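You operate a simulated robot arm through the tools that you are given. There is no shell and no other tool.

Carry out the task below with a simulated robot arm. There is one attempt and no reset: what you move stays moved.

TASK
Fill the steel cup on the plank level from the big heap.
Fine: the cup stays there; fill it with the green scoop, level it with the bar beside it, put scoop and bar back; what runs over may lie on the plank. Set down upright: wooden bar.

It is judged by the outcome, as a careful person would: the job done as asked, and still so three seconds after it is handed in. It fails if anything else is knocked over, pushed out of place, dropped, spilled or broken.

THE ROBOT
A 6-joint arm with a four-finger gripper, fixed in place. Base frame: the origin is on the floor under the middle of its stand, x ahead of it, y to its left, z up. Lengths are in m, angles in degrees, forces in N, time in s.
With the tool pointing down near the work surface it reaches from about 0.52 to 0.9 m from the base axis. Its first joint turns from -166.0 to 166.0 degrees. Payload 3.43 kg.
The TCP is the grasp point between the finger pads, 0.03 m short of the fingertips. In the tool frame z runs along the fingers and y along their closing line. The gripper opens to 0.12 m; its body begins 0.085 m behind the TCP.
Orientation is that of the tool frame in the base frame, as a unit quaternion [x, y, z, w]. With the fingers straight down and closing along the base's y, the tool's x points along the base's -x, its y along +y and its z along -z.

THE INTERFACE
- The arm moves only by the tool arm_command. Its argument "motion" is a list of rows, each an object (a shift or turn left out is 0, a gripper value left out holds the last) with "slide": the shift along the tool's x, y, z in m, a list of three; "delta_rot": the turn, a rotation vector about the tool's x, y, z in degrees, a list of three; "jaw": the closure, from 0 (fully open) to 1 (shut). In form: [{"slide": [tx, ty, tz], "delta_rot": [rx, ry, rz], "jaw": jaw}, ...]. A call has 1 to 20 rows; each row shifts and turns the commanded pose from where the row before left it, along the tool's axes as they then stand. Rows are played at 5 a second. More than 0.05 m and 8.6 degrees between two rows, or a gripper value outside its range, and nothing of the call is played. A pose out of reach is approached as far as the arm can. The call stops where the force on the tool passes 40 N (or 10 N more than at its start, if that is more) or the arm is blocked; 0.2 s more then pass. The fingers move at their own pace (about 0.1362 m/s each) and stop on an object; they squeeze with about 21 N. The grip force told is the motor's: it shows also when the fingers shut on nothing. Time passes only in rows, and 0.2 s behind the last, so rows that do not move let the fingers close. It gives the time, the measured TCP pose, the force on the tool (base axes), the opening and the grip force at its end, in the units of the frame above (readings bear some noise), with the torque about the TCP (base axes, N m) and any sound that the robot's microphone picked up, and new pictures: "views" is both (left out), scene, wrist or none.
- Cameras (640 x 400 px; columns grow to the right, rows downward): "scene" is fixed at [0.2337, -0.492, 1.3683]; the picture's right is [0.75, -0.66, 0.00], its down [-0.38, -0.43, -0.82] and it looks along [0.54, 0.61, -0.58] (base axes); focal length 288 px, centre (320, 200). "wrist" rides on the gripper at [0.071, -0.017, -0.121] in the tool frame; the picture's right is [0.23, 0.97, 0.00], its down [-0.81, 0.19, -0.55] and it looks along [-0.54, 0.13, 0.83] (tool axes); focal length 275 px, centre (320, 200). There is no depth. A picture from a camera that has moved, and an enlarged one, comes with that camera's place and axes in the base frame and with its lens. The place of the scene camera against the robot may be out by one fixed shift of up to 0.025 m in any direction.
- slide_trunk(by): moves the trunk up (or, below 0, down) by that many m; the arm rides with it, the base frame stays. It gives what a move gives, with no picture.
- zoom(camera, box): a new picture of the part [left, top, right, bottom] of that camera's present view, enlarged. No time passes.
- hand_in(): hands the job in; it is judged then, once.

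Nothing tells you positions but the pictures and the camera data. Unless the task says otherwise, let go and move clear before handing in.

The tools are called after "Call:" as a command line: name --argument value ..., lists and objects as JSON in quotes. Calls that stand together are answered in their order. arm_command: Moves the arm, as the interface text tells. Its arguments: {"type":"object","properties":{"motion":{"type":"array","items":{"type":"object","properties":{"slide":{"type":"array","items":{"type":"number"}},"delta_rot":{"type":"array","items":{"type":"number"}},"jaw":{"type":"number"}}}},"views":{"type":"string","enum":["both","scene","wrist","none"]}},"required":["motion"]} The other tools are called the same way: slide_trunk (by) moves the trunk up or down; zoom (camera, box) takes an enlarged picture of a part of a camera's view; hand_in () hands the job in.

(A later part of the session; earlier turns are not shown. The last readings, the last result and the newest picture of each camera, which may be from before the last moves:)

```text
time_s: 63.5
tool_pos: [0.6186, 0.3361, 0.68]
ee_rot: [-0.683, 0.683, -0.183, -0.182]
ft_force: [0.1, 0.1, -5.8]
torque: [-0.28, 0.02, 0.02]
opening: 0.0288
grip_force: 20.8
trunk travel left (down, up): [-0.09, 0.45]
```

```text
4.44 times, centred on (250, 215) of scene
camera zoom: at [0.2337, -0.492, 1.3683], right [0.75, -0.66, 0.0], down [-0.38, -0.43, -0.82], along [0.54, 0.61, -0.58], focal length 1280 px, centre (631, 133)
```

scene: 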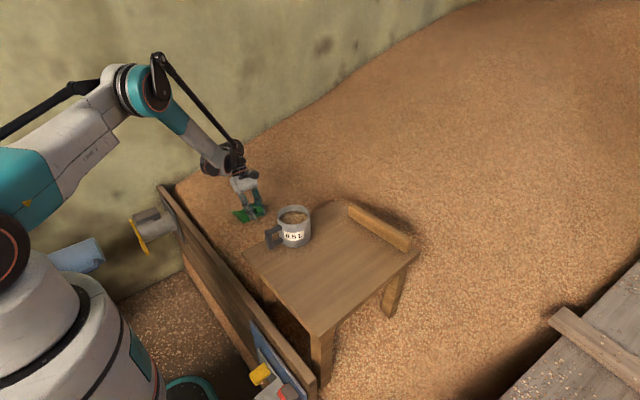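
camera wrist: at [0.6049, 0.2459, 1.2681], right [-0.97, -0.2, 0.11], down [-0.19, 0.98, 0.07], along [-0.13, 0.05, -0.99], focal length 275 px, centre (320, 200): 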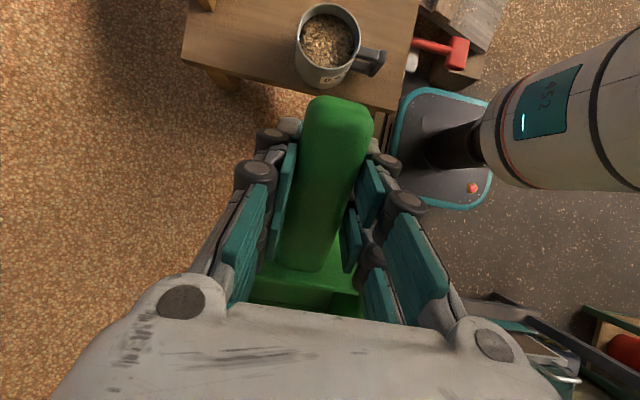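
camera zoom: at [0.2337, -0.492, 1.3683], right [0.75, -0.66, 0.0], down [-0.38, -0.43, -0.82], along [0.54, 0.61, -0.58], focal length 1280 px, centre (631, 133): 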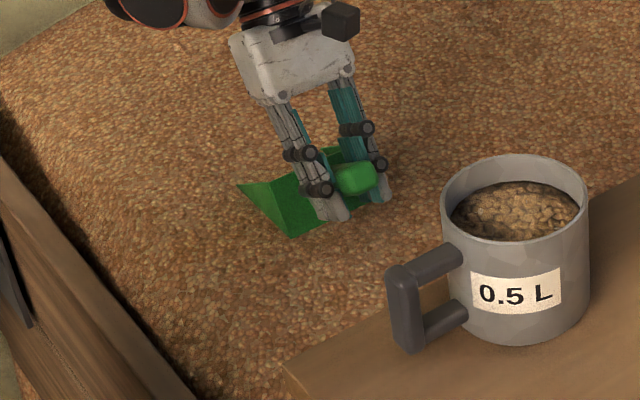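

The load is −5.8 N, similar to the first dig. I'll pitch up and ease out of the heap, then lift.

Call:
arm_command --motion '[{"slide": [-0.003, 0, -0.003], "delta_rot": [0, -6, 0]}, {"slide": [-0.003, 0, -0.004], "delta_rot": [0, -6, 0]}, {"slide": [-0.002, 0, -0.006], "delta_rot": [0, -6, 0]}, {"slide": [0, 0, -0.008], "delta_rot": [0, -6, 0]}, {"slide": [0, 0, -0.01], "delta_rot": [0, -7, 0]}, {"slide": [0, 0, -0.012], "delta_rot": [0, -7, 0]}, {"slide": [-0.0029, 0, -0.0198]}, {"slide": [-0.0043, 0, -0.0297]}, {"slide": [-0.0058, 0, -0.0396]}, {"slide": [-0.0058, 0, -0.0396]}, {"slide": [-0.0058, 0, -0.0396]}, {"slide": [-0.0058, 0, -0.0396]}, {"slide": [-0.0058, 0, -0.0396]}, {}]' --views "both"

Call:
zoom --camera "scene" --box '[150, 80, 310, 200]'

```text
time_s: 66.5
tool_pos: [0.6184, 0.3547, 0.9694]
ee_rot: [-0.705, 0.706, 0.049, 0.049]
ft_force: [-0.2, -0.4, -3.9]
torque: [-0.28, -0.01, 0.0]
opening: 0.0288
grip_force: 21.1
trunk travel left (down, up): [-0.09, 0.45]
camera wrist: at [0.6339, 0.2659, 1.0798], right [-0.97, -0.23, -0.03], down [-0.19, 0.73, 0.66], along [-0.13, 0.65, -0.75], focal length 275 px, centre (320, 200)
```

scene: 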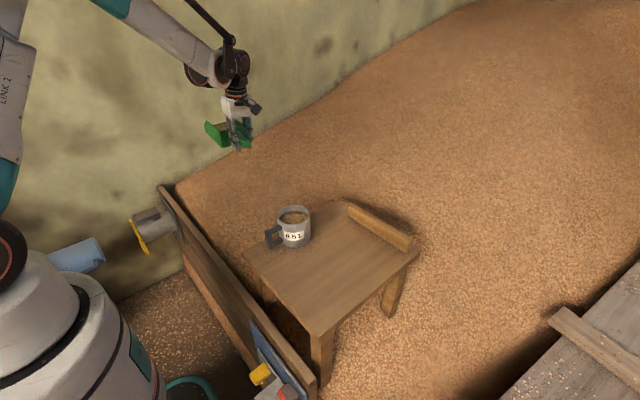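
wrist: 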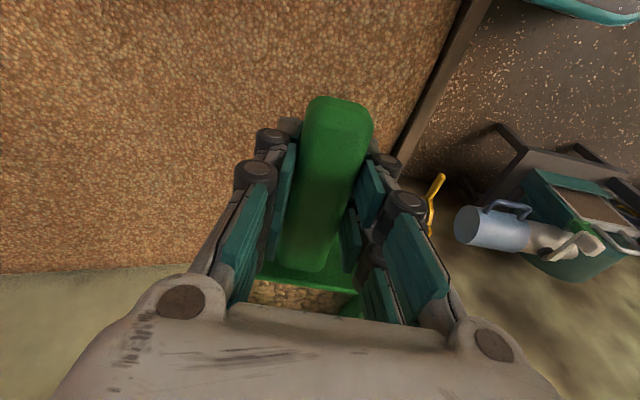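

```text
3.33 times, centred on (230, 140) of scene
camera zoom: at [0.2337, -0.492, 1.3683], right [0.75, -0.66, 0.0], down [-0.38, -0.43, -0.82], along [0.54, 0.61, -0.58], focal length 960 px, centre (620, 400)
```

zoom: 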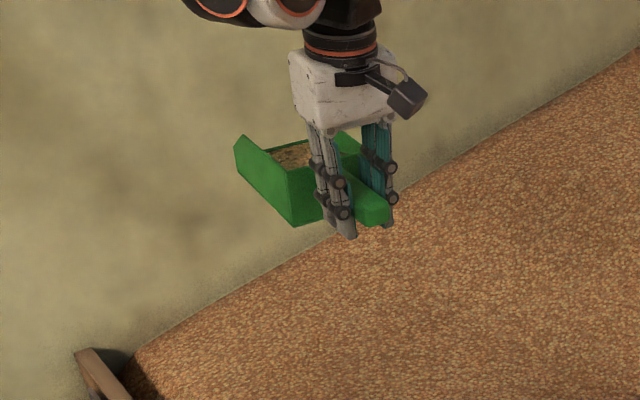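

Loaded again. I'll carry it back across to the right side of the cup with the same smooth profile.

Call:
arm_command --motion '[{"slide": [0.0198, 0.001, -0.0028]}, {"slide": [0.0347, 0.002, -0.0049]}, {"slide": [0.0456, 0.0025, -0.0064]}, {"slide": [0.0456, 0.0025, -0.0064]}, {"slide": [0.0456, 0.0025, -0.0064]}, {"slide": [0.0456, 0.0025, -0.0064]}, {"slide": [0.0456, 0.0025, -0.0064]}, {"slide": [0.0456, 0.0025, -0.0064]}, {"slide": [0.0456, 0.0025, -0.0064]}, {"slide": [0.0456, 0.0025, -0.0064]}, {"slide": [0.0456, 0.0025, -0.0064]}, {"slide": [0.0347, 0.0015, -0.0049]}, {"slide": [0.0178, 0.001, -0.0025]}, {}]' --views "scene"

Call:
zoom --camera "scene" --box '[240, 150, 440, 300]'

```text
time_s: 69.5
tool_pos: [0.5892, -0.1703, 0.9713]
ee_rot: [-0.704, 0.707, 0.048, 0.05]
ft_force: [-0.2, 0.0, -2.9]
torque: [-0.33, 0.02, 0.03]
opening: 0.0287
grip_force: 21.1
trunk travel left (down, up): [-0.09, 0.45]
```

scene: 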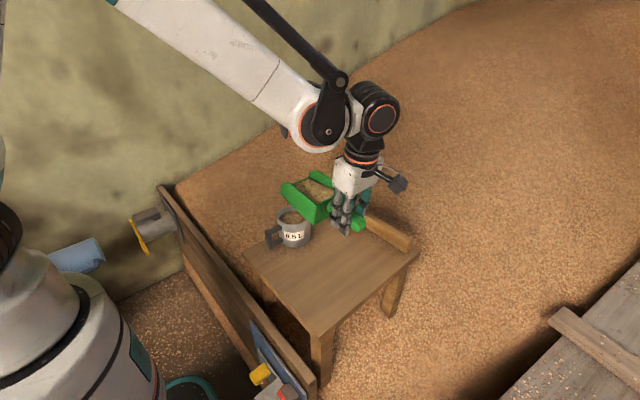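

```text
2.67 times, centred on (340, 225) of scene
camera zoom: at [0.2337, -0.492, 1.3683], right [0.75, -0.66, 0.0], down [-0.38, -0.43, -0.82], along [0.54, 0.61, -0.58], focal length 768 px, centre (267, 133)
```

zoom: 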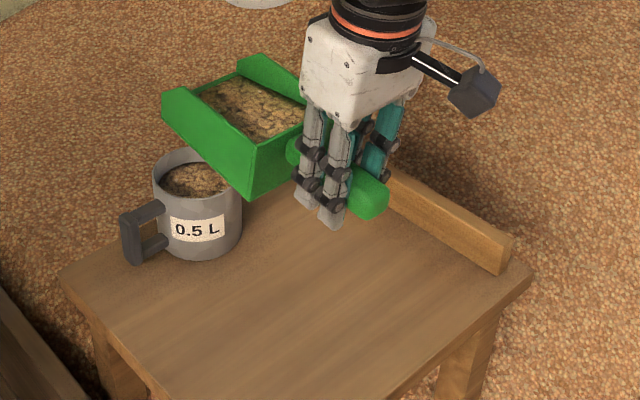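

The second load is over the cup. I'll lower and tip gradually this time, checking the fill as I go.

Call:
arm_command --motion '[{"slide": [0.0052, 0, 0.0316]}, {"slide": [0.0052, 0, 0.0316]}, {"delta_rot": [0, 3.95, 0]}, {"delta_rot": [0, 3.95, 0]}, {"slide": [-0.005, 0, -0.015], "delta_rot": [0, 5, 0]}, {"slide": [-0.0037, 0, -0.0153], "delta_rot": [0, 5, 0]}, {"slide": [-0.0023, 0, -0.0156], "delta_rot": [0, 5, 0]}, {}]' --views "scene"

Call:
zoom --camera "scene" --box '[240, 170, 360, 260]'

```text
time_s: 71.3
tool_pos: [0.5904, -0.157, 0.9517]
ee_rot: [-0.7, 0.702, -0.093, -0.092]
ft_force: [0.2, 0.1, -2.8]
torque: [-0.25, 0.01, 0.02]
opening: 0.0288
grip_force: 20.9
trunk travel left (down, up): [-0.09, 0.45]
```

scene: 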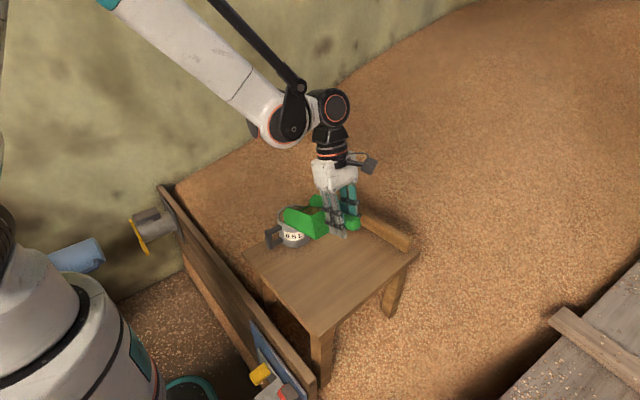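

```text
4.44 times, centred on (300, 215) of scene
camera zoom: at [0.2337, -0.492, 1.3683], right [0.75, -0.66, 0.0], down [-0.38, -0.43, -0.82], along [0.54, 0.61, -0.58], focal length 1280 px, centre (409, 133)
```

zoom: 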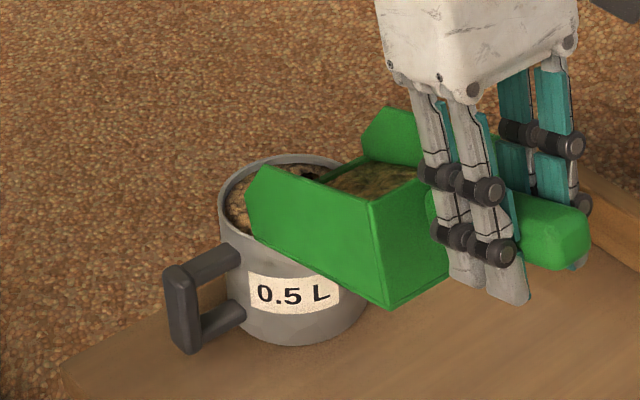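

Call:
arm_command --motion '[{"slide": [-0.0039, 0, -0.0126], "delta_rot": [0, 4, 0]}, {}, {}]' --views "none"

Call:
zoom --camera "scene" --box '[240, 170, 360, 260]'

```text
time_s: 72.1
tool_pos: [0.5907, -0.1505, 0.9613]
ee_rot: [-0.697, 0.698, -0.117, -0.115]
ft_force: [-0.1, -0.5, -0.3]
torque: [-0.06, 0.02, 0.0]
opening: 0.0287
grip_force: 20.7
trunk travel left (down, up): [-0.09, 0.45]
```

```text
4.44 times, centred on (300, 215) of scene
camera zoom: at [0.2337, -0.492, 1.3683], right [0.75, -0.66, 0.0], down [-0.38, -0.43, -0.82], along [0.54, 0.61, -0.58], focal length 1280 px, centre (409, 133)
```

zoom: 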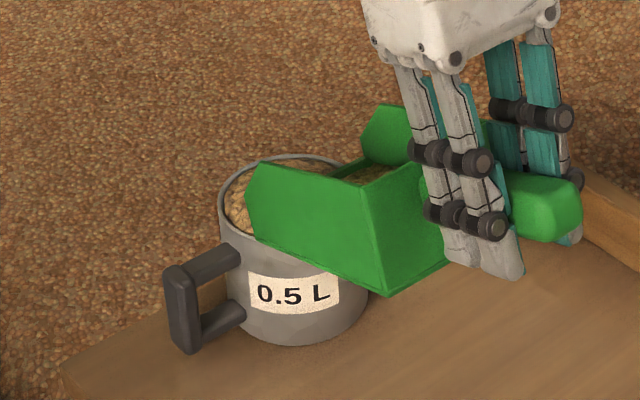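

Call:
zoom --camera "scene" --box '[270, 180, 350, 240]'

Call:
arm_command --motion '[{}, {}]' --views "both"

```text
6.67 times, centred on (310, 210) of scene
camera zoom: at [0.2337, -0.492, 1.3683], right [0.75, -0.66, 0.0], down [-0.38, -0.43, -0.82], along [0.54, 0.61, -0.58], focal length 1920 px, centre (387, 133)
```

zoom: 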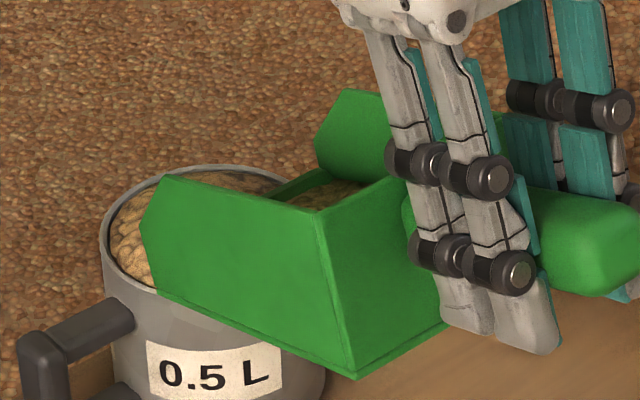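

```text
time_s: 72.7
tool_pos: [0.591, -0.1516, 0.9619]
ee_rot: [-0.697, 0.698, -0.116, -0.116]
ft_force: [1.0, -0.6, -0.7]
torque: [0.0, -0.02, -0.05]
opening: 0.0287
grip_force: 21.5
trunk travel left (down, up): [-0.09, 0.45]
camera wrist: at [0.6071, -0.1799, 1.0991], right [-0.97, -0.22, 0.07], down [-0.19, 0.95, 0.26], along [-0.13, 0.24, -0.96], focal length 275 px, centre (320, 200)
```

scene: 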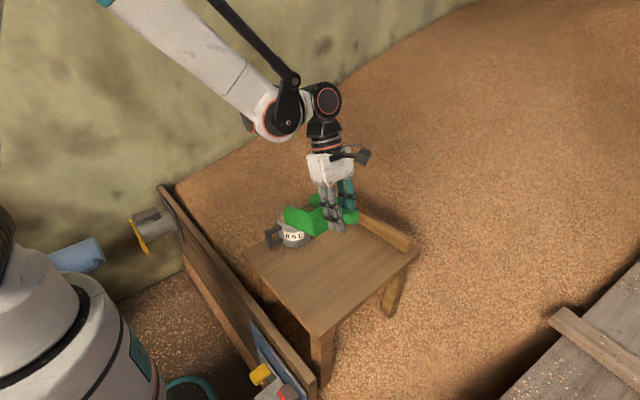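
wrist: 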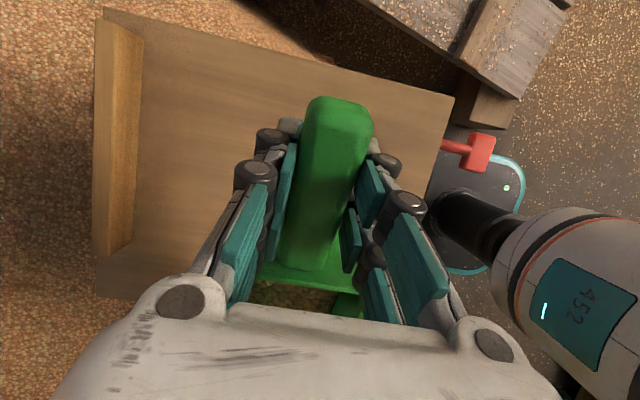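

The scoop's lip now seems to rest on the growing heap in the cup, since the torque is near zero. I'll raise the scoop straight up at the same tilt and look.

Call:
arm_command --motion '[{"slide": [0.0049, 0, -0.0142]}, {"slide": [0.0049, 0, -0.0142]}, {}]' --views "scene"

Call:
zoom --camera "scene" --box '[260, 170, 360, 245]'

```text
time_s: 73.5
tool_pos: [0.5901, -0.1514, 0.9908]
ee_rot: [-0.697, 0.698, -0.117, -0.115]
ft_force: [0.8, 0.4, -3.0]
torque: [-0.16, 0.01, 0.0]
opening: 0.0289
grip_force: 21.0
trunk travel left (down, up): [-0.09, 0.45]
```

scene: 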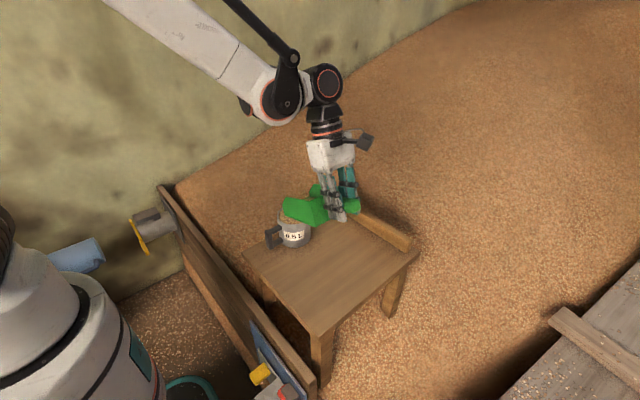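

```text
5.33 times, centred on (310, 208) of scene
camera zoom: at [0.2337, -0.492, 1.3683], right [0.75, -0.66, 0.0], down [-0.38, -0.43, -0.82], along [0.54, 0.61, -0.58], focal length 1536 px, centre (373, 160)
```

zoom: 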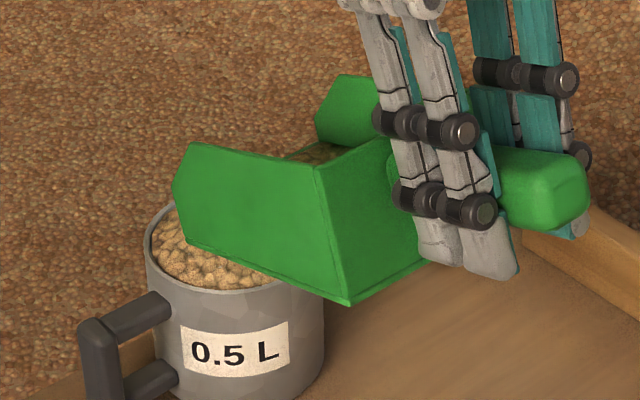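

The cup looks nearly full and about a third of a scoop remains. I'll level the scoop and back it off to see the cup surface clearly.

Call:
arm_command --motion '[{"delta_rot": [0, -6, 0]}, {"delta_rot": [0, -6, 0]}, {"delta_rot": [0, -6, 0]}, {"delta_rot": [0, -6, 0]}, {"slide": [0.03, 0, -0.003]}, {"slide": [0.04, 0, -0.003]}, {"slide": [0.03, 0, -0.003]}, {}]' --views "both"

Call:
zoom --camera "scene" --box '[255, 190, 335, 250]'

Call:
zoom --camera "scene" --box '[240, 150, 440, 300]'

```text
time_s: 75.3
tool_pos: [0.5905, -0.2519, 0.9931]
ee_rot: [-0.706, 0.706, 0.031, 0.032]
ft_force: [-0.8, -0.1, -2.3]
torque: [-0.23, -0.02, 0.0]
opening: 0.0288
grip_force: 20.5
trunk travel left (down, up): [-0.09, 0.45]
camera wrist: at [0.6061, -0.3344, 1.1074], right [-0.97, -0.23, -0.02], down [-0.19, 0.76, 0.62], along [-0.13, 0.61, -0.78], focal length 275 px, centre (320, 200)
```

scene: 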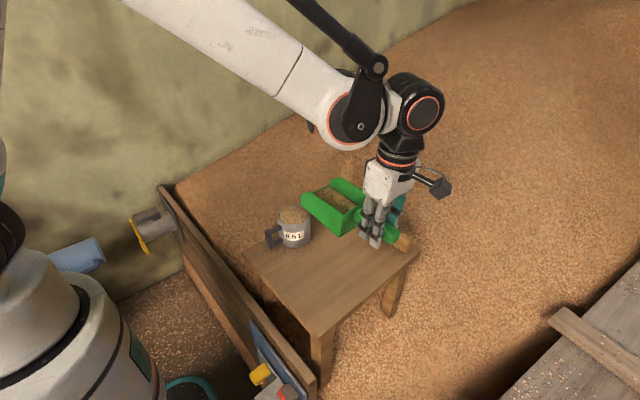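
wrist: 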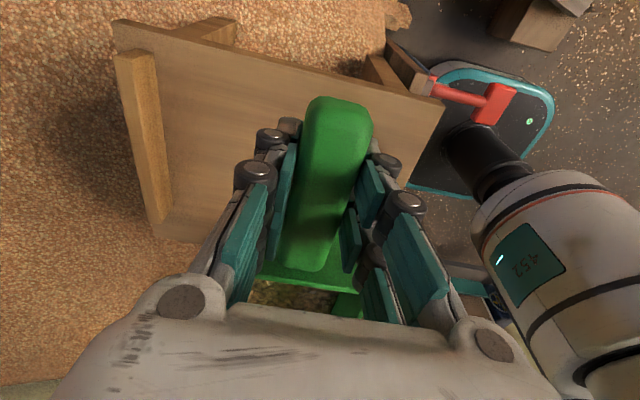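

```text
6.67 times, centred on (295, 220) of scene
camera zoom: at [0.2337, -0.492, 1.3683], right [0.75, -0.66, 0.0], down [-0.38, -0.43, -0.82], along [0.54, 0.61, -0.58], focal length 1920 px, centre (487, 67)
```

zoom: 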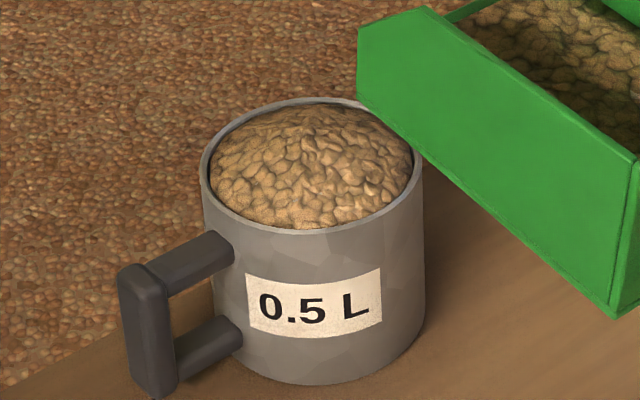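

```text
2.67 times, centred on (340, 225) of scene
camera zoom: at [0.2337, -0.492, 1.3683], right [0.75, -0.66, 0.0], down [-0.38, -0.43, -0.82], along [0.54, 0.61, -0.58], focal length 768 px, centre (267, 133)
```

zoom: 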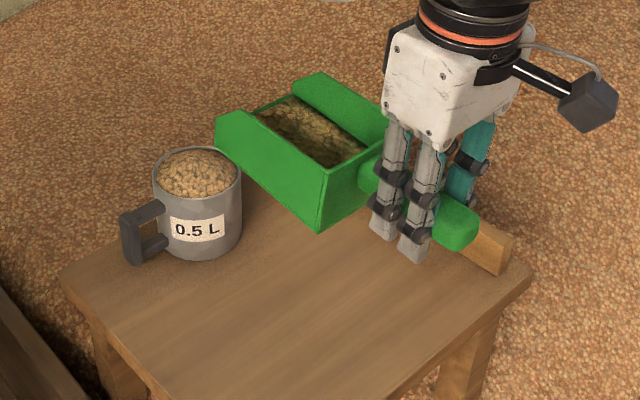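

The cup is domed in the middle, but the edges are still a few millimetres below the rim. I'll add a bit more from the remaining grain, with the lip slightly higher and tipping in small steps.

Call:
arm_command --motion '[{"slide": [-0.0413, 0, 0.0037]}, {"slide": [-0.0413, 0, 0.0037]}, {"slide": [-0.0048, 0, 0.0056], "delta_rot": [0, 5, 0]}, {"slide": [-0.0048, 0, 0.0056], "delta_rot": [0, 5, 0]}, {"slide": [-0.0048, 0, 0.0056], "delta_rot": [0, 5, 0]}, {"slide": [-0.0048, 0, 0.0056], "delta_rot": [0, 5, 0]}, {}]' --views "none"

Call:
zoom --camera "scene" --box '[260, 170, 360, 245]'

```text
time_s: 76.9
tool_pos: [0.5907, -0.1497, 0.9678]
ee_rot: [-0.701, 0.702, -0.093, -0.091]
ft_force: [0.8, -0.9, -2.5]
torque: [-0.19, -0.02, 0.02]
opening: 0.0286
grip_force: 21.6
trunk travel left (down, up): [-0.09, 0.45]
```

```text
5.33 times, centred on (310, 208) of scene
camera zoom: at [0.2337, -0.492, 1.3683], right [0.75, -0.66, 0.0], down [-0.38, -0.43, -0.82], along [0.54, 0.61, -0.58], focal length 1536 px, centre (373, 160)
```

zoom: 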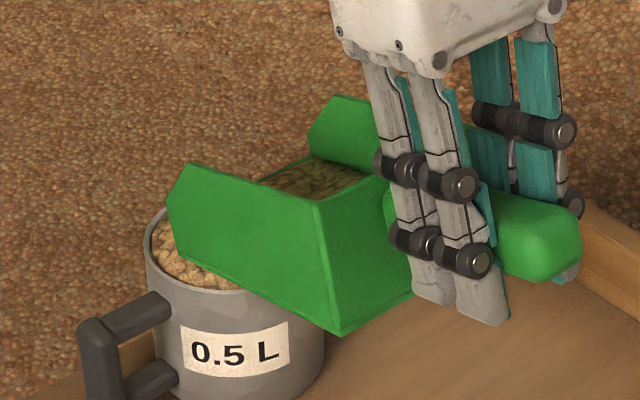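

Call:
arm_command --motion '[{"slide": [-0.0029, 0, -0.0096], "delta_rot": [0, 3, 0]}, {"slide": [-0.0026, 0, -0.0098], "delta_rot": [0, 3, 0]}, {}]' --views "none"

Call:
zoom --camera "scene" --box '[260, 170, 360, 245]'

```text
time_s: 77.7
tool_pos: [0.5901, -0.1381, 0.9867]
ee_rot: [-0.695, 0.695, -0.129, -0.128]
ft_force: [0.2, -0.7, -2.7]
torque: [-0.19, 0.04, 0.01]
opening: 0.0288
grip_force: 21.3
trunk travel left (down, up): [-0.09, 0.45]
```

```text
5.33 times, centred on (310, 208) of scene
camera zoom: at [0.2337, -0.492, 1.3683], right [0.75, -0.66, 0.0], down [-0.38, -0.43, -0.82], along [0.54, 0.61, -0.58], focal length 1536 px, centre (373, 160)
```

zoom: 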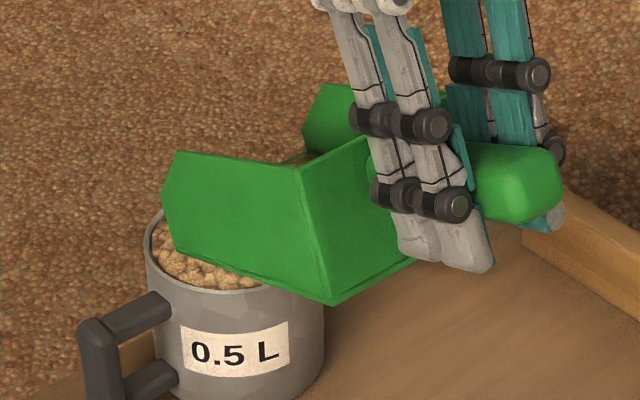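

Call:
arm_command --motion '[{"slide": [-0.0024, 0, -0.0098], "delta_rot": [0, 3, 0]}, {}]' --views "none"

Call:
zoom --camera "scene" --box '[260, 170, 360, 245]'

```text
time_s: 78.3
tool_pos: [0.5892, -0.1327, 0.9963]
ee_rot: [-0.691, 0.692, -0.147, -0.147]
ft_force: [-0.7, -0.5, -2.9]
torque: [-0.21, -0.04, 0.02]
opening: 0.0286
grip_force: 21.1
trunk travel left (down, up): [-0.09, 0.45]
```

```text
5.33 times, centred on (310, 208) of scene
camera zoom: at [0.2337, -0.492, 1.3683], right [0.75, -0.66, 0.0], down [-0.38, -0.43, -0.82], along [0.54, 0.61, -0.58], focal length 1536 px, centre (373, 160)
```

zoom: 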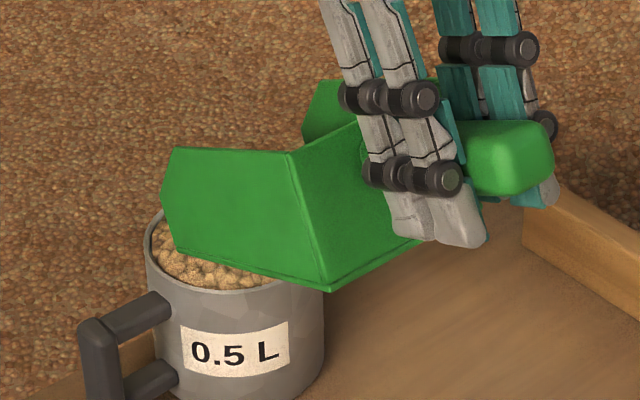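

Call:
arm_command --motion '[{"slide": [-0.0022, 0, -0.0098], "delta_rot": [0, 3, 0]}, {}]' --views "none"

Call:
zoom --camera "scene" --box '[260, 170, 360, 245]'

```text
time_s: 78.9
tool_pos: [0.5908, -0.1272, 1.005]
ee_rot: [-0.687, 0.688, -0.166, -0.165]
ft_force: [0.1, 0.1, -2.7]
torque: [-0.16, 0.04, 0.0]
opening: 0.0288
grip_force: 21.1
trunk travel left (down, up): [-0.09, 0.45]
```

```text
5.33 times, centred on (310, 208) of scene
camera zoom: at [0.2337, -0.492, 1.3683], right [0.75, -0.66, 0.0], down [-0.38, -0.43, -0.82], along [0.54, 0.61, -0.58], focal length 1536 px, centre (373, 160)
```

zoom: 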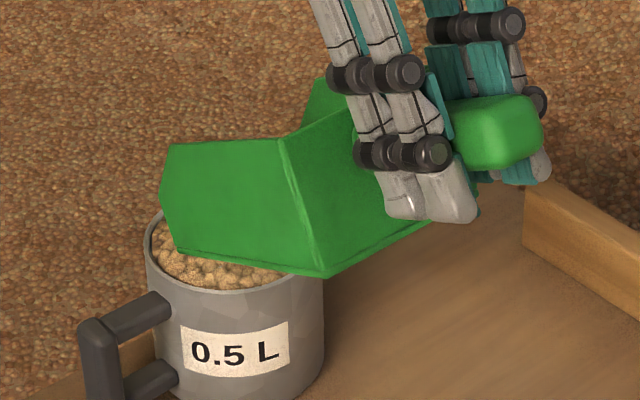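

Call:
arm_command --motion '[{"slide": [-0.002, 0, -0.0098], "delta_rot": [0, 3, 0]}, {}]' --views "none"

Call:
zoom --camera "scene" --box '[260, 170, 360, 245]'

```text
time_s: 79.5
tool_pos: [0.5901, -0.1203, 1.0101]
ee_rot: [-0.683, 0.683, -0.183, -0.183]
ft_force: [0.7, 0.7, -0.9]
torque: [-0.15, -0.01, -0.03]
opening: 0.0287
grip_force: 21.3
trunk travel left (down, up): [-0.09, 0.45]
```

```text
5.33 times, centred on (310, 208) of scene
camera zoom: at [0.2337, -0.492, 1.3683], right [0.75, -0.66, 0.0], down [-0.38, -0.43, -0.82], along [0.54, 0.61, -0.58], focal length 1536 px, centre (373, 160)
```

zoom: 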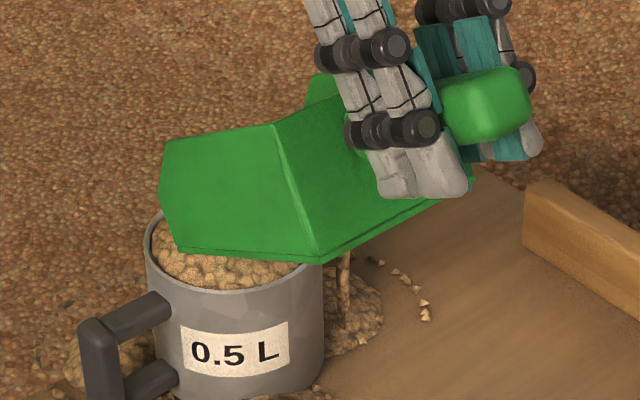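

The cup is now overfilled and running over a little onto the plank, which is allowed. I'll stop pouring by levelling the scoop while raising it.

Call:
arm_command --motion '[{"slide": [0.008, 0, -0.012], "delta_rot": [0, -8, 0]}, {"slide": [0.005, 0, -0.012], "delta_rot": [0, -8, 0]}, {"slide": [0.002, 0, -0.01], "delta_rot": [0, -8, 0]}, {"delta_rot": [0, -8, 0]}, {"slide": [0.03, 0, -0.01]}, {"slide": [0.045, 0, -0.005]}, {"slide": [0.045, 0, -0.005]}, {}]' --views "both"

Call:
zoom --camera "scene" --box '[240, 180, 360, 270]'

Call:
zoom --camera "scene" --box '[240, 150, 440, 300]'

```text
time_s: 81.3
tool_pos: [0.5943, -0.2405, 1.0653]
ee_rot: [-0.706, 0.708, 0.012, 0.014]
ft_force: [-0.1, -1.0, -1.2]
torque: [-0.1, 0.02, -0.01]
opening: 0.0286
grip_force: 20.8
trunk travel left (down, up): [-0.09, 0.45]
camera wrist: at [0.6097, -0.3176, 1.1838], right [-0.97, -0.23, -0.01], down [-0.19, 0.79, 0.58], along [-0.13, 0.57, -0.81], focal length 275 px, centre (320, 200)
```

scene: 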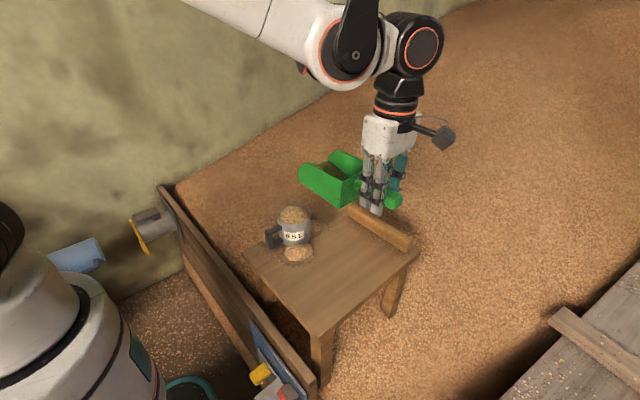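
wrist: 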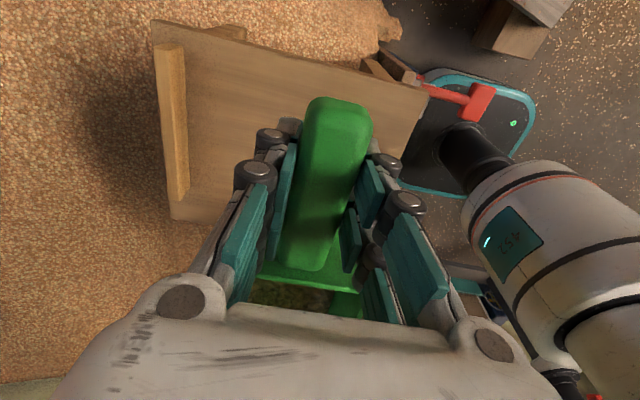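

```text
4.44 times, centred on (300, 225) of scene
camera zoom: at [0.2337, -0.492, 1.3683], right [0.75, -0.66, 0.0], down [-0.38, -0.43, -0.82], along [0.54, 0.61, -0.58], focal length 1280 px, centre (409, 89)
```

zoom: 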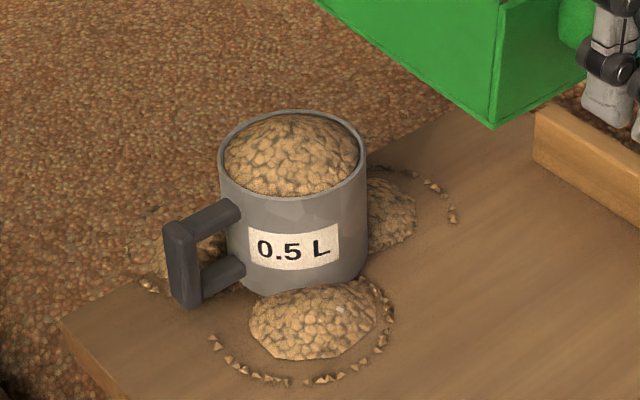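

```text
2.67 times, centred on (340, 225) of scene
camera zoom: at [0.2337, -0.492, 1.3683], right [0.75, -0.66, 0.0], down [-0.38, -0.43, -0.82], along [0.54, 0.61, -0.58], focal length 768 px, centre (267, 133)
```

zoom: 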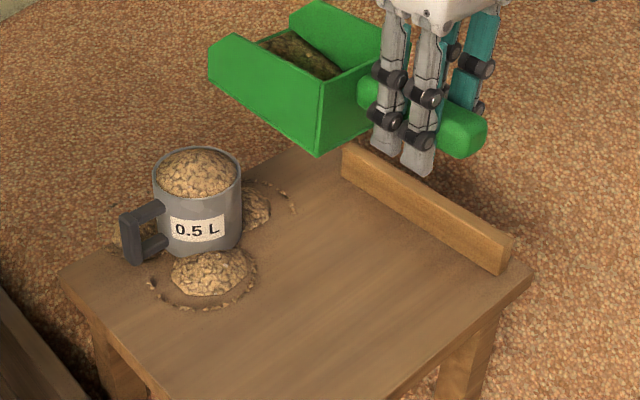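

The cup is heaped with small piles around it on the plank, well clear of the scoop's and bar's places. I'll tip the leftover grain back onto the heap.

Call:
arm_command --motion '[{"slide": [-0.025, 0, -0.001]}, {"slide": [-0.0475, 0, -0.0015]}, {"slide": [-0.0475, 0, -0.0015]}, {"slide": [-0.0475, 0, -0.0015]}, {"slide": [-0.0475, 0, -0.0015]}, {"slide": [-0.0475, 0, -0.0015]}, {"slide": [-0.0475, 0, -0.0015]}, {"slide": [-0.0475, 0, -0.0015]}, {"slide": [-0.0475, 0, -0.0015]}, {"slide": [-0.0475, 0, -0.0015]}, {"slide": [-0.0475, 0, -0.0015]}, {"slide": [-0.025, 0, -0.001]}, {"slide": [0, 0, 0.045]}, {"slide": [0, 0, 0.045]}, {"slide": [0, 0, 0.045]}, {}]' --views "scene"

Call:
arm_command --motion '[{"delta_rot": [0, 8, 0]}, {"delta_rot": [0, 8, 0]}, {"delta_rot": [0, 8, 0]}, {"delta_rot": [0, 8, 0]}, {"delta_rot": [0, 8, 0]}, {"delta_rot": [0, 8, 0]}, {"delta_rot": [0, 8, 0]}, {"delta_rot": [0, 8, 0]}, {"delta_rot": [0, 8, 0]}, {}, {}]' --views "both"

```text
time_s: 84.7
tool_pos: [0.5955, 0.2897, 0.9633]
ee_rot: [-0.706, 0.708, 0.012, 0.013]
ft_force: [0.3, 0.1, -1.6]
torque: [-0.13, 0.07, 0.02]
opening: 0.0289
grip_force: 21.3
trunk travel left (down, up): [-0.09, 0.45]
```

scene: 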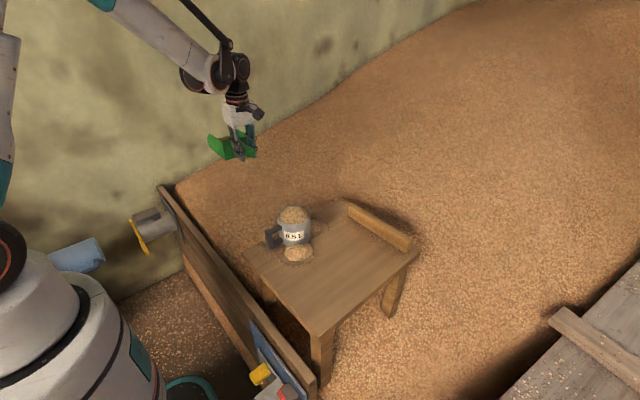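

```text
time_s: 87.1
tool_pos: [0.6654, 0.1867, 0.9651]
ee_rot: [0.605, -0.575, 0.421, 0.356]
ft_force: [-1.2, 0.0, -1.5]
torque: [-0.01, 0.0, -0.01]
opening: 0.0291
grip_force: 21.0
out of reach, approached as far as the arm can: row 6, 7, 8, 9
trunk travel left (down, up): [-0.09, 0.45]
camera wrist: at [0.6692, 0.2688, 1.079], right [-0.97, -0.17, 0.16], down [-0.23, 0.81, -0.54], along [-0.04, -0.56, -0.83], focal length 275 px, centre (320, 200)
```

scene: 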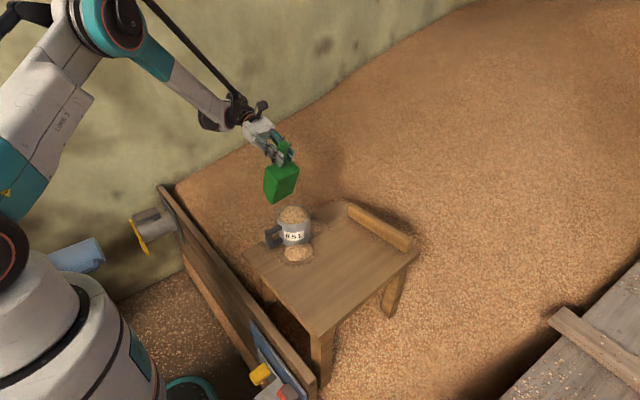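
wrist: 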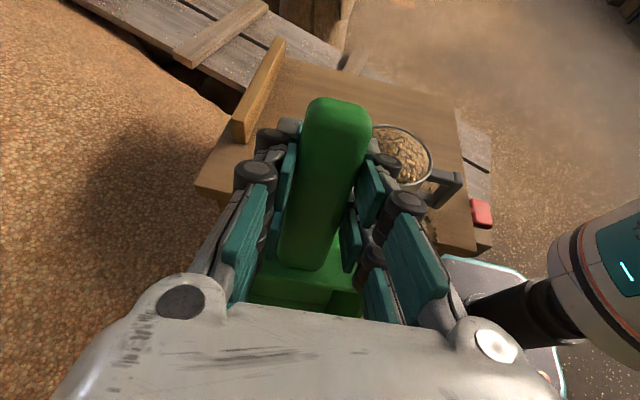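

The leftover grain is out. The arm drifted to (0.665, 0.187) with a small yaw/roll error while tipping. I'll level the scoop back up and correct the roll.

Call:
arm_command --motion '[{"delta_rot": [0, -7.42, 0]}, {"delta_rot": [0, -7.42, 0]}, {"delta_rot": [0, -7.42, 0]}, {"delta_rot": [0, -7.42, 0]}, {"delta_rot": [0, -7.42, 0]}, {"delta_rot": [0, -7.42, 0]}, {"delta_rot": [0, -7.42, 0]}, {"delta_rot": [0, -7.42, 0]}, {"delta_rot": [0, -7.42, 0]}, {"delta_rot": [-3.1, 0, 0]}, {"slide": [0, 0, -0.04]}, {}]' --views "both"

```text
time_s: 89.7
tool_pos: [0.6642, 0.1879, 1.0038]
ee_rot: [0.722, -0.692, -0.001, 0.011]
ft_force: [0.0, 0.0, -0.9]
torque: [-0.05, -0.02, 0.01]
opening: 0.0287
grip_force: 21.2
trunk travel left (down, up): [-0.09, 0.45]
camera wrist: at [0.6853, 0.1177, 1.1266], right [-0.96, -0.27, 0.02], down [-0.22, 0.81, 0.54], along [-0.16, 0.52, -0.84], focal length 275 px, centre (320, 200)
```

scene: 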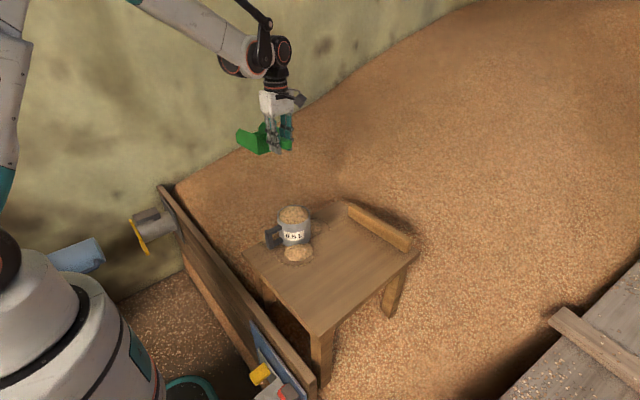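
wrist: 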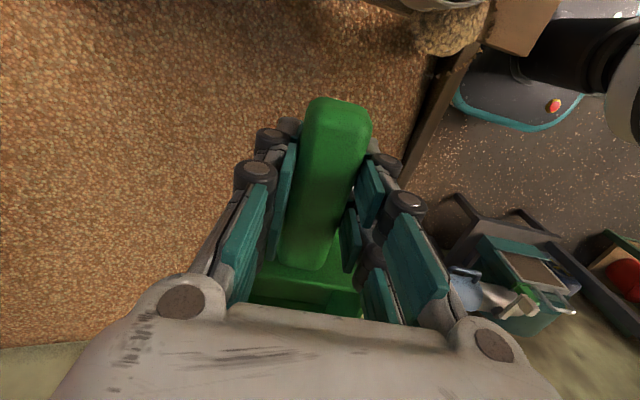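

Call:
arm_command --motion '[{"delta_rot": [1.0, -0.8, 0]}, {"delta_rot": [0, 0, 7.7]}, {"delta_rot": [0, 0, 7.7]}, {"delta_rot": [0, 0, 7.7]}, {"delta_rot": [0, 0, 7.7]}, {"delta_rot": [0, 0, 7.7]}, {"delta_rot": [0, 0, 7.7]}, {"delta_rot": [0, 0, 7.7]}, {"delta_rot": [0, 0, 7.7]}, {"delta_rot": [0, 0, 7.7]}, {"delta_rot": [0, 0, 7.7]}, {"delta_rot": [0, 0, 7.7]}, {"delta_rot": [0, 0, 7.7]}, {}]' --views "none"

Call:
arm_command --motion '[{"slide": [0.0195, -0.0461, 0]}, {"slide": [0.0195, -0.0461, 0]}, {"slide": [0.0195, -0.0461, 0]}, {"slide": [0.0195, -0.0461, 0]}, {"slide": [0.0195, -0.0461, 0]}, {"slide": [0.0195, -0.0461, 0]}, {"slide": [0.0195, -0.0461, 0]}, {"slide": [0.0195, -0.0461, 0]}, {}, {}]' --views "both"

```text
time_s: 92.7
tool_pos: [0.6658, 0.1894, 1.0046]
ee_rot: [0.0, 1.0, -0.001, 0.0]
ft_force: [0.2, 0.4, -0.9]
torque: [0.04, 0.13, 0.01]
opening: 0.0287
grip_force: 21.2
trunk travel left (down, up): [-0.09, 0.45]
```

```text
time_s: 94.9
tool_pos: [0.5102, -0.1831, 1.0028]
ee_rot: [0.0, 1.0, -0.003, 0.001]
ft_force: [-0.3, 0.8, -1.0]
torque: [-0.02, 0.09, 0.0]
opening: 0.0287
grip_force: 20.7
trunk travel left (down, up): [-0.09, 0.45]
camera wrist: at [0.4394, -0.2008, 1.1245], right [-0.23, 0.97, 0.0], down [0.81, 0.19, 0.55], along [0.54, 0.13, -0.83], focal length 275 px, centre (320, 200)
```

scene: 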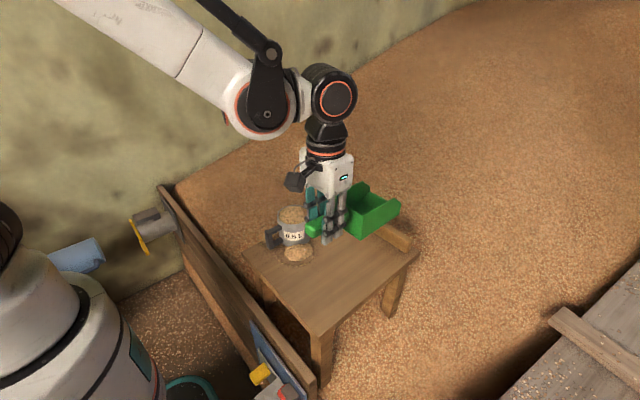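
wrist: 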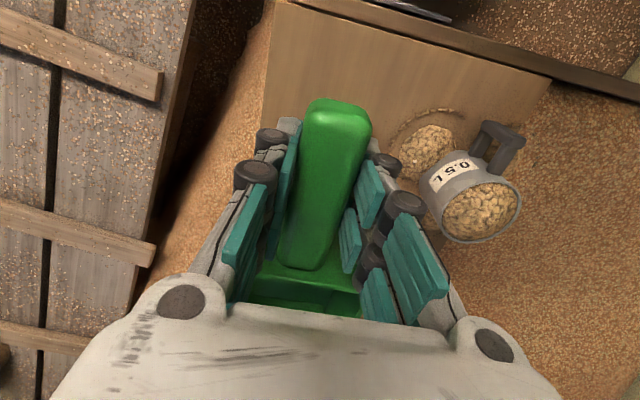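

The scoop is above its original spot with its orientation restored. I'll descend and set it down gently.

Call:
arm_command --motion '[{"slide": [0.002, 0.002, 0.04]}, {"slide": [0, 0, 0.04]}, {"slide": [0, 0, 0.04]}, {"slide": [0, 0, 0.035]}, {"slide": [0, 0, 0.015]}, {}]' --views "scene"

Call:
zoom --camera "scene" --box '[280, 200, 420, 305]'

```text
time_s: 96.3
tool_pos: [0.5088, -0.1785, 0.8373]
ee_rot: [0.0, 1.0, -0.001, -0.001]
ft_force: [-0.1, -0.7, -0.6]
torque: [-0.01, 0.06, -0.05]
opening: 0.0289
grip_force: 21.0
trunk travel left (down, up): [-0.09, 0.45]
```

scene: 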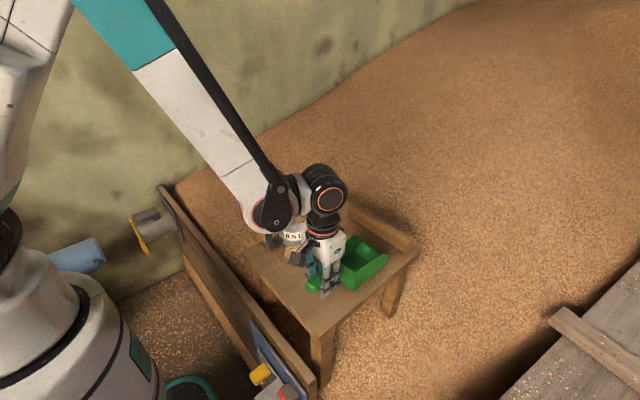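

```text
3.81 times, centred on (350, 252) of scene
camera zoom: at [0.2337, -0.492, 1.3683], right [0.75, -0.66, 0.0], down [-0.38, -0.43, -0.82], along [0.54, 0.61, -0.58], focal length 1097 px, centre (206, 0)
```

zoom: 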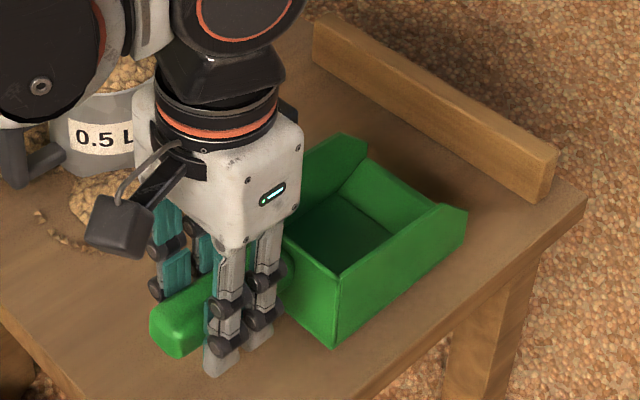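

Call:
arm_command --motion '[{"slide": [0, 0, 0.006]}, {"slide": [0, 0, 0.005]}, {"slide": [0, 0, 0.004]}, {}]' --views "none"

```text
time_s: 97.3
tool_pos: [0.5087, -0.1791, 0.821]
ee_rot: [-0.001, 1.0, -0.001, -0.001]
ft_force: [0.2, 0.3, -1.8]
torque: [-0.01, 0.08, 0.02]
opening: 0.0289
grip_force: 21.5
trunk travel left (down, up): [-0.09, 0.45]
```

Call:
arm_command --motion '[{"slide": [0, -0.001, 0.002]}, {"slide": [0, 0, 0.002]}, {}]' --views "scene"

Call:
zoom --camera "scene" --box '[280, 220, 400, 310]'

```text
time_s: 98.1
tool_pos: [0.5075, -0.1798, 0.8173]
ee_rot: [-0.002, 1.0, -0.001, 0.001]
ft_force: [-4.9, 4.4, 11.5]
torque: [0.07, -0.4, 0.16]
opening: 0.0289
grip_force: 20.9
trunk travel left (down, up): [-0.09, 0.45]
```

scene: 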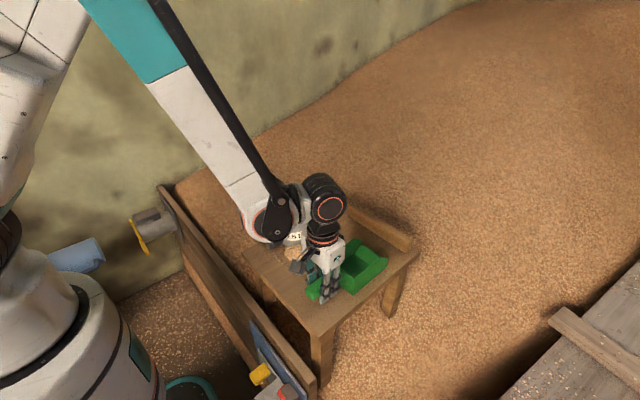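

```text
4.44 times, centred on (340, 265) of scene
camera zoom: at [0.2337, -0.492, 1.3683], right [0.75, -0.66, 0.0], down [-0.38, -0.43, -0.82], along [0.54, 0.61, -0.58], focal length 1280 px, centre (231, -89)
```

zoom: 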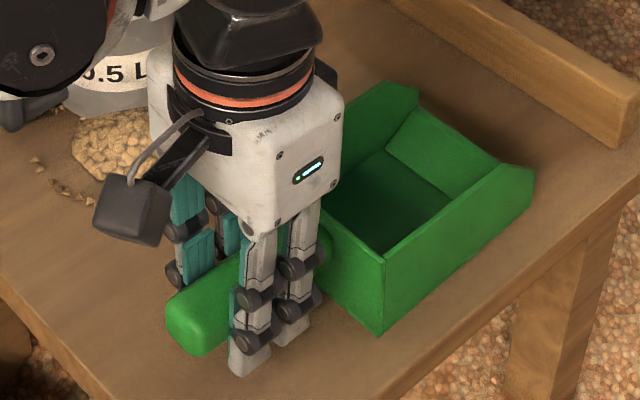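

It's seated (contact force felt) within a few millimetres of the original spot. I'll ease the pressure, open the fingers and rise straight up.

Call:
arm_command --motion '[{"slide": [0, 0, -0.0025]}, {"jaw": 0.5}, {"jaw": 0.2}, {"jaw": 0.0}, {}]' --views "none"

Call:
arm_command --motion '[{"slide": [0, 0, -0.03]}, {"slide": [0, 0, -0.045]}, {"slide": [0, 0, -0.045]}, {"slide": [0, 0, -0.045]}, {}]' --views "both"

Call:
zoom --camera "scene" --box '[240, 170, 440, 320]'

```text
time_s: 99.3
tool_pos: [0.5081, -0.1817, 0.8195]
ee_rot: [-0.002, 1.0, -0.002, 0.0]
ft_force: [-0.3, 0.3, 0.5]
torque: [0.0, -0.01, 0.0]
opening: 0.12
grip_force: 0.1
trunk travel left (down, up): [-0.09, 0.45]
```

```text
time_s: 100.5
tool_pos: [0.5089, -0.1814, 0.9814]
ee_rot: [-0.001, 1.0, -0.002, -0.001]
ft_force: [-0.5, -0.1, 0.7]
torque: [0.0, -0.02, 0.05]
opening: 0.1198
grip_force: 0.0
trunk travel left (down, up): [-0.09, 0.45]
camera wrist: at [0.4374, -0.1989, 1.1033], right [-0.23, 0.97, 0.0], down [0.81, 0.19, 0.55], along [0.54, 0.13, -0.83], focal length 275 px, centre (320, 200)
```

scene: 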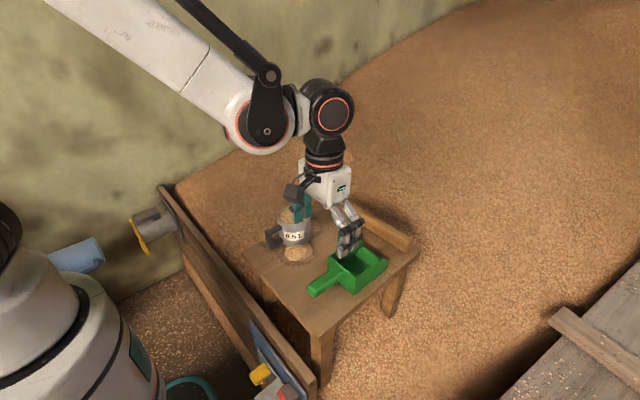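
wrist: 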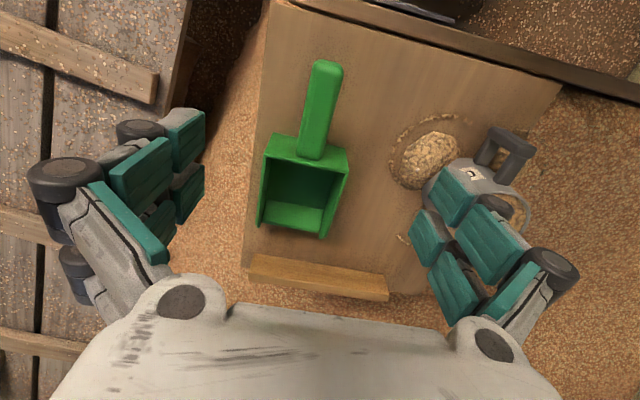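

```text
2.67 times, centred on (340, 245) of scene
camera zoom: at [0.2337, -0.492, 1.3683], right [0.75, -0.66, 0.0], down [-0.38, -0.43, -0.82], along [0.54, 0.61, -0.58], focal length 768 px, centre (267, 80)
```

zoom: 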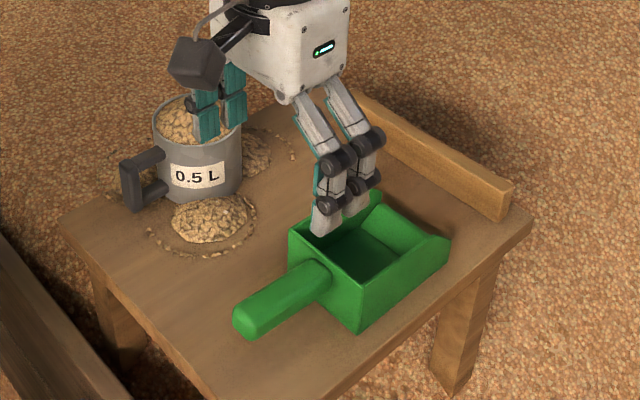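

The scoop is back in place. Next is the bar, so I'll measure it precisely from this pose.

Call:
zoom --camera "wrist" --box '[230, 230, 410, 310]'

Call:
zoom --camera "scene" --box '[330, 190, 430, 265]'

```text
3.56 times, centred on (320, 270) of wrist
camera zoom: at [0.4374, -0.1989, 1.1033], right [-0.23, 0.97, 0.0], down [0.81, 0.19, 0.55], along [0.54, 0.13, -0.83], focal length 979 px, centre (320, -49)
```

zoom: 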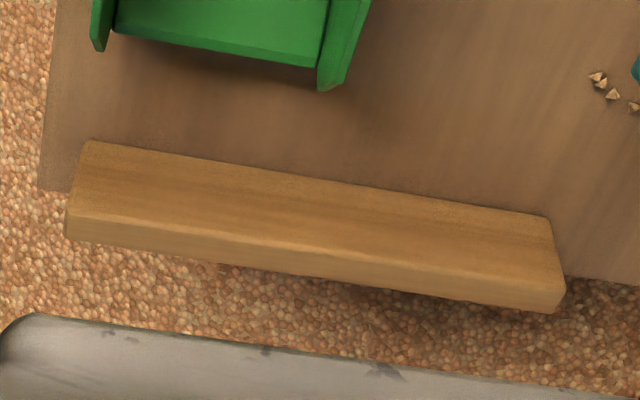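

```text
5.33 times, centred on (380, 228) of scene
camera zoom: at [0.2337, -0.492, 1.3683], right [0.75, -0.66, 0.0], down [-0.38, -0.43, -0.82], along [0.54, 0.61, -0.58], focal length 1536 px, centre (0, 53)
```

zoom: 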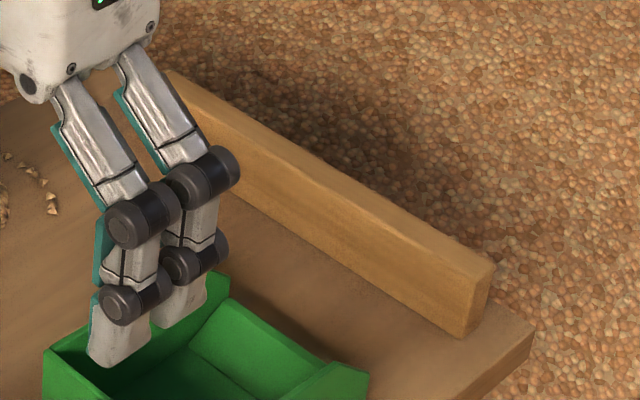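

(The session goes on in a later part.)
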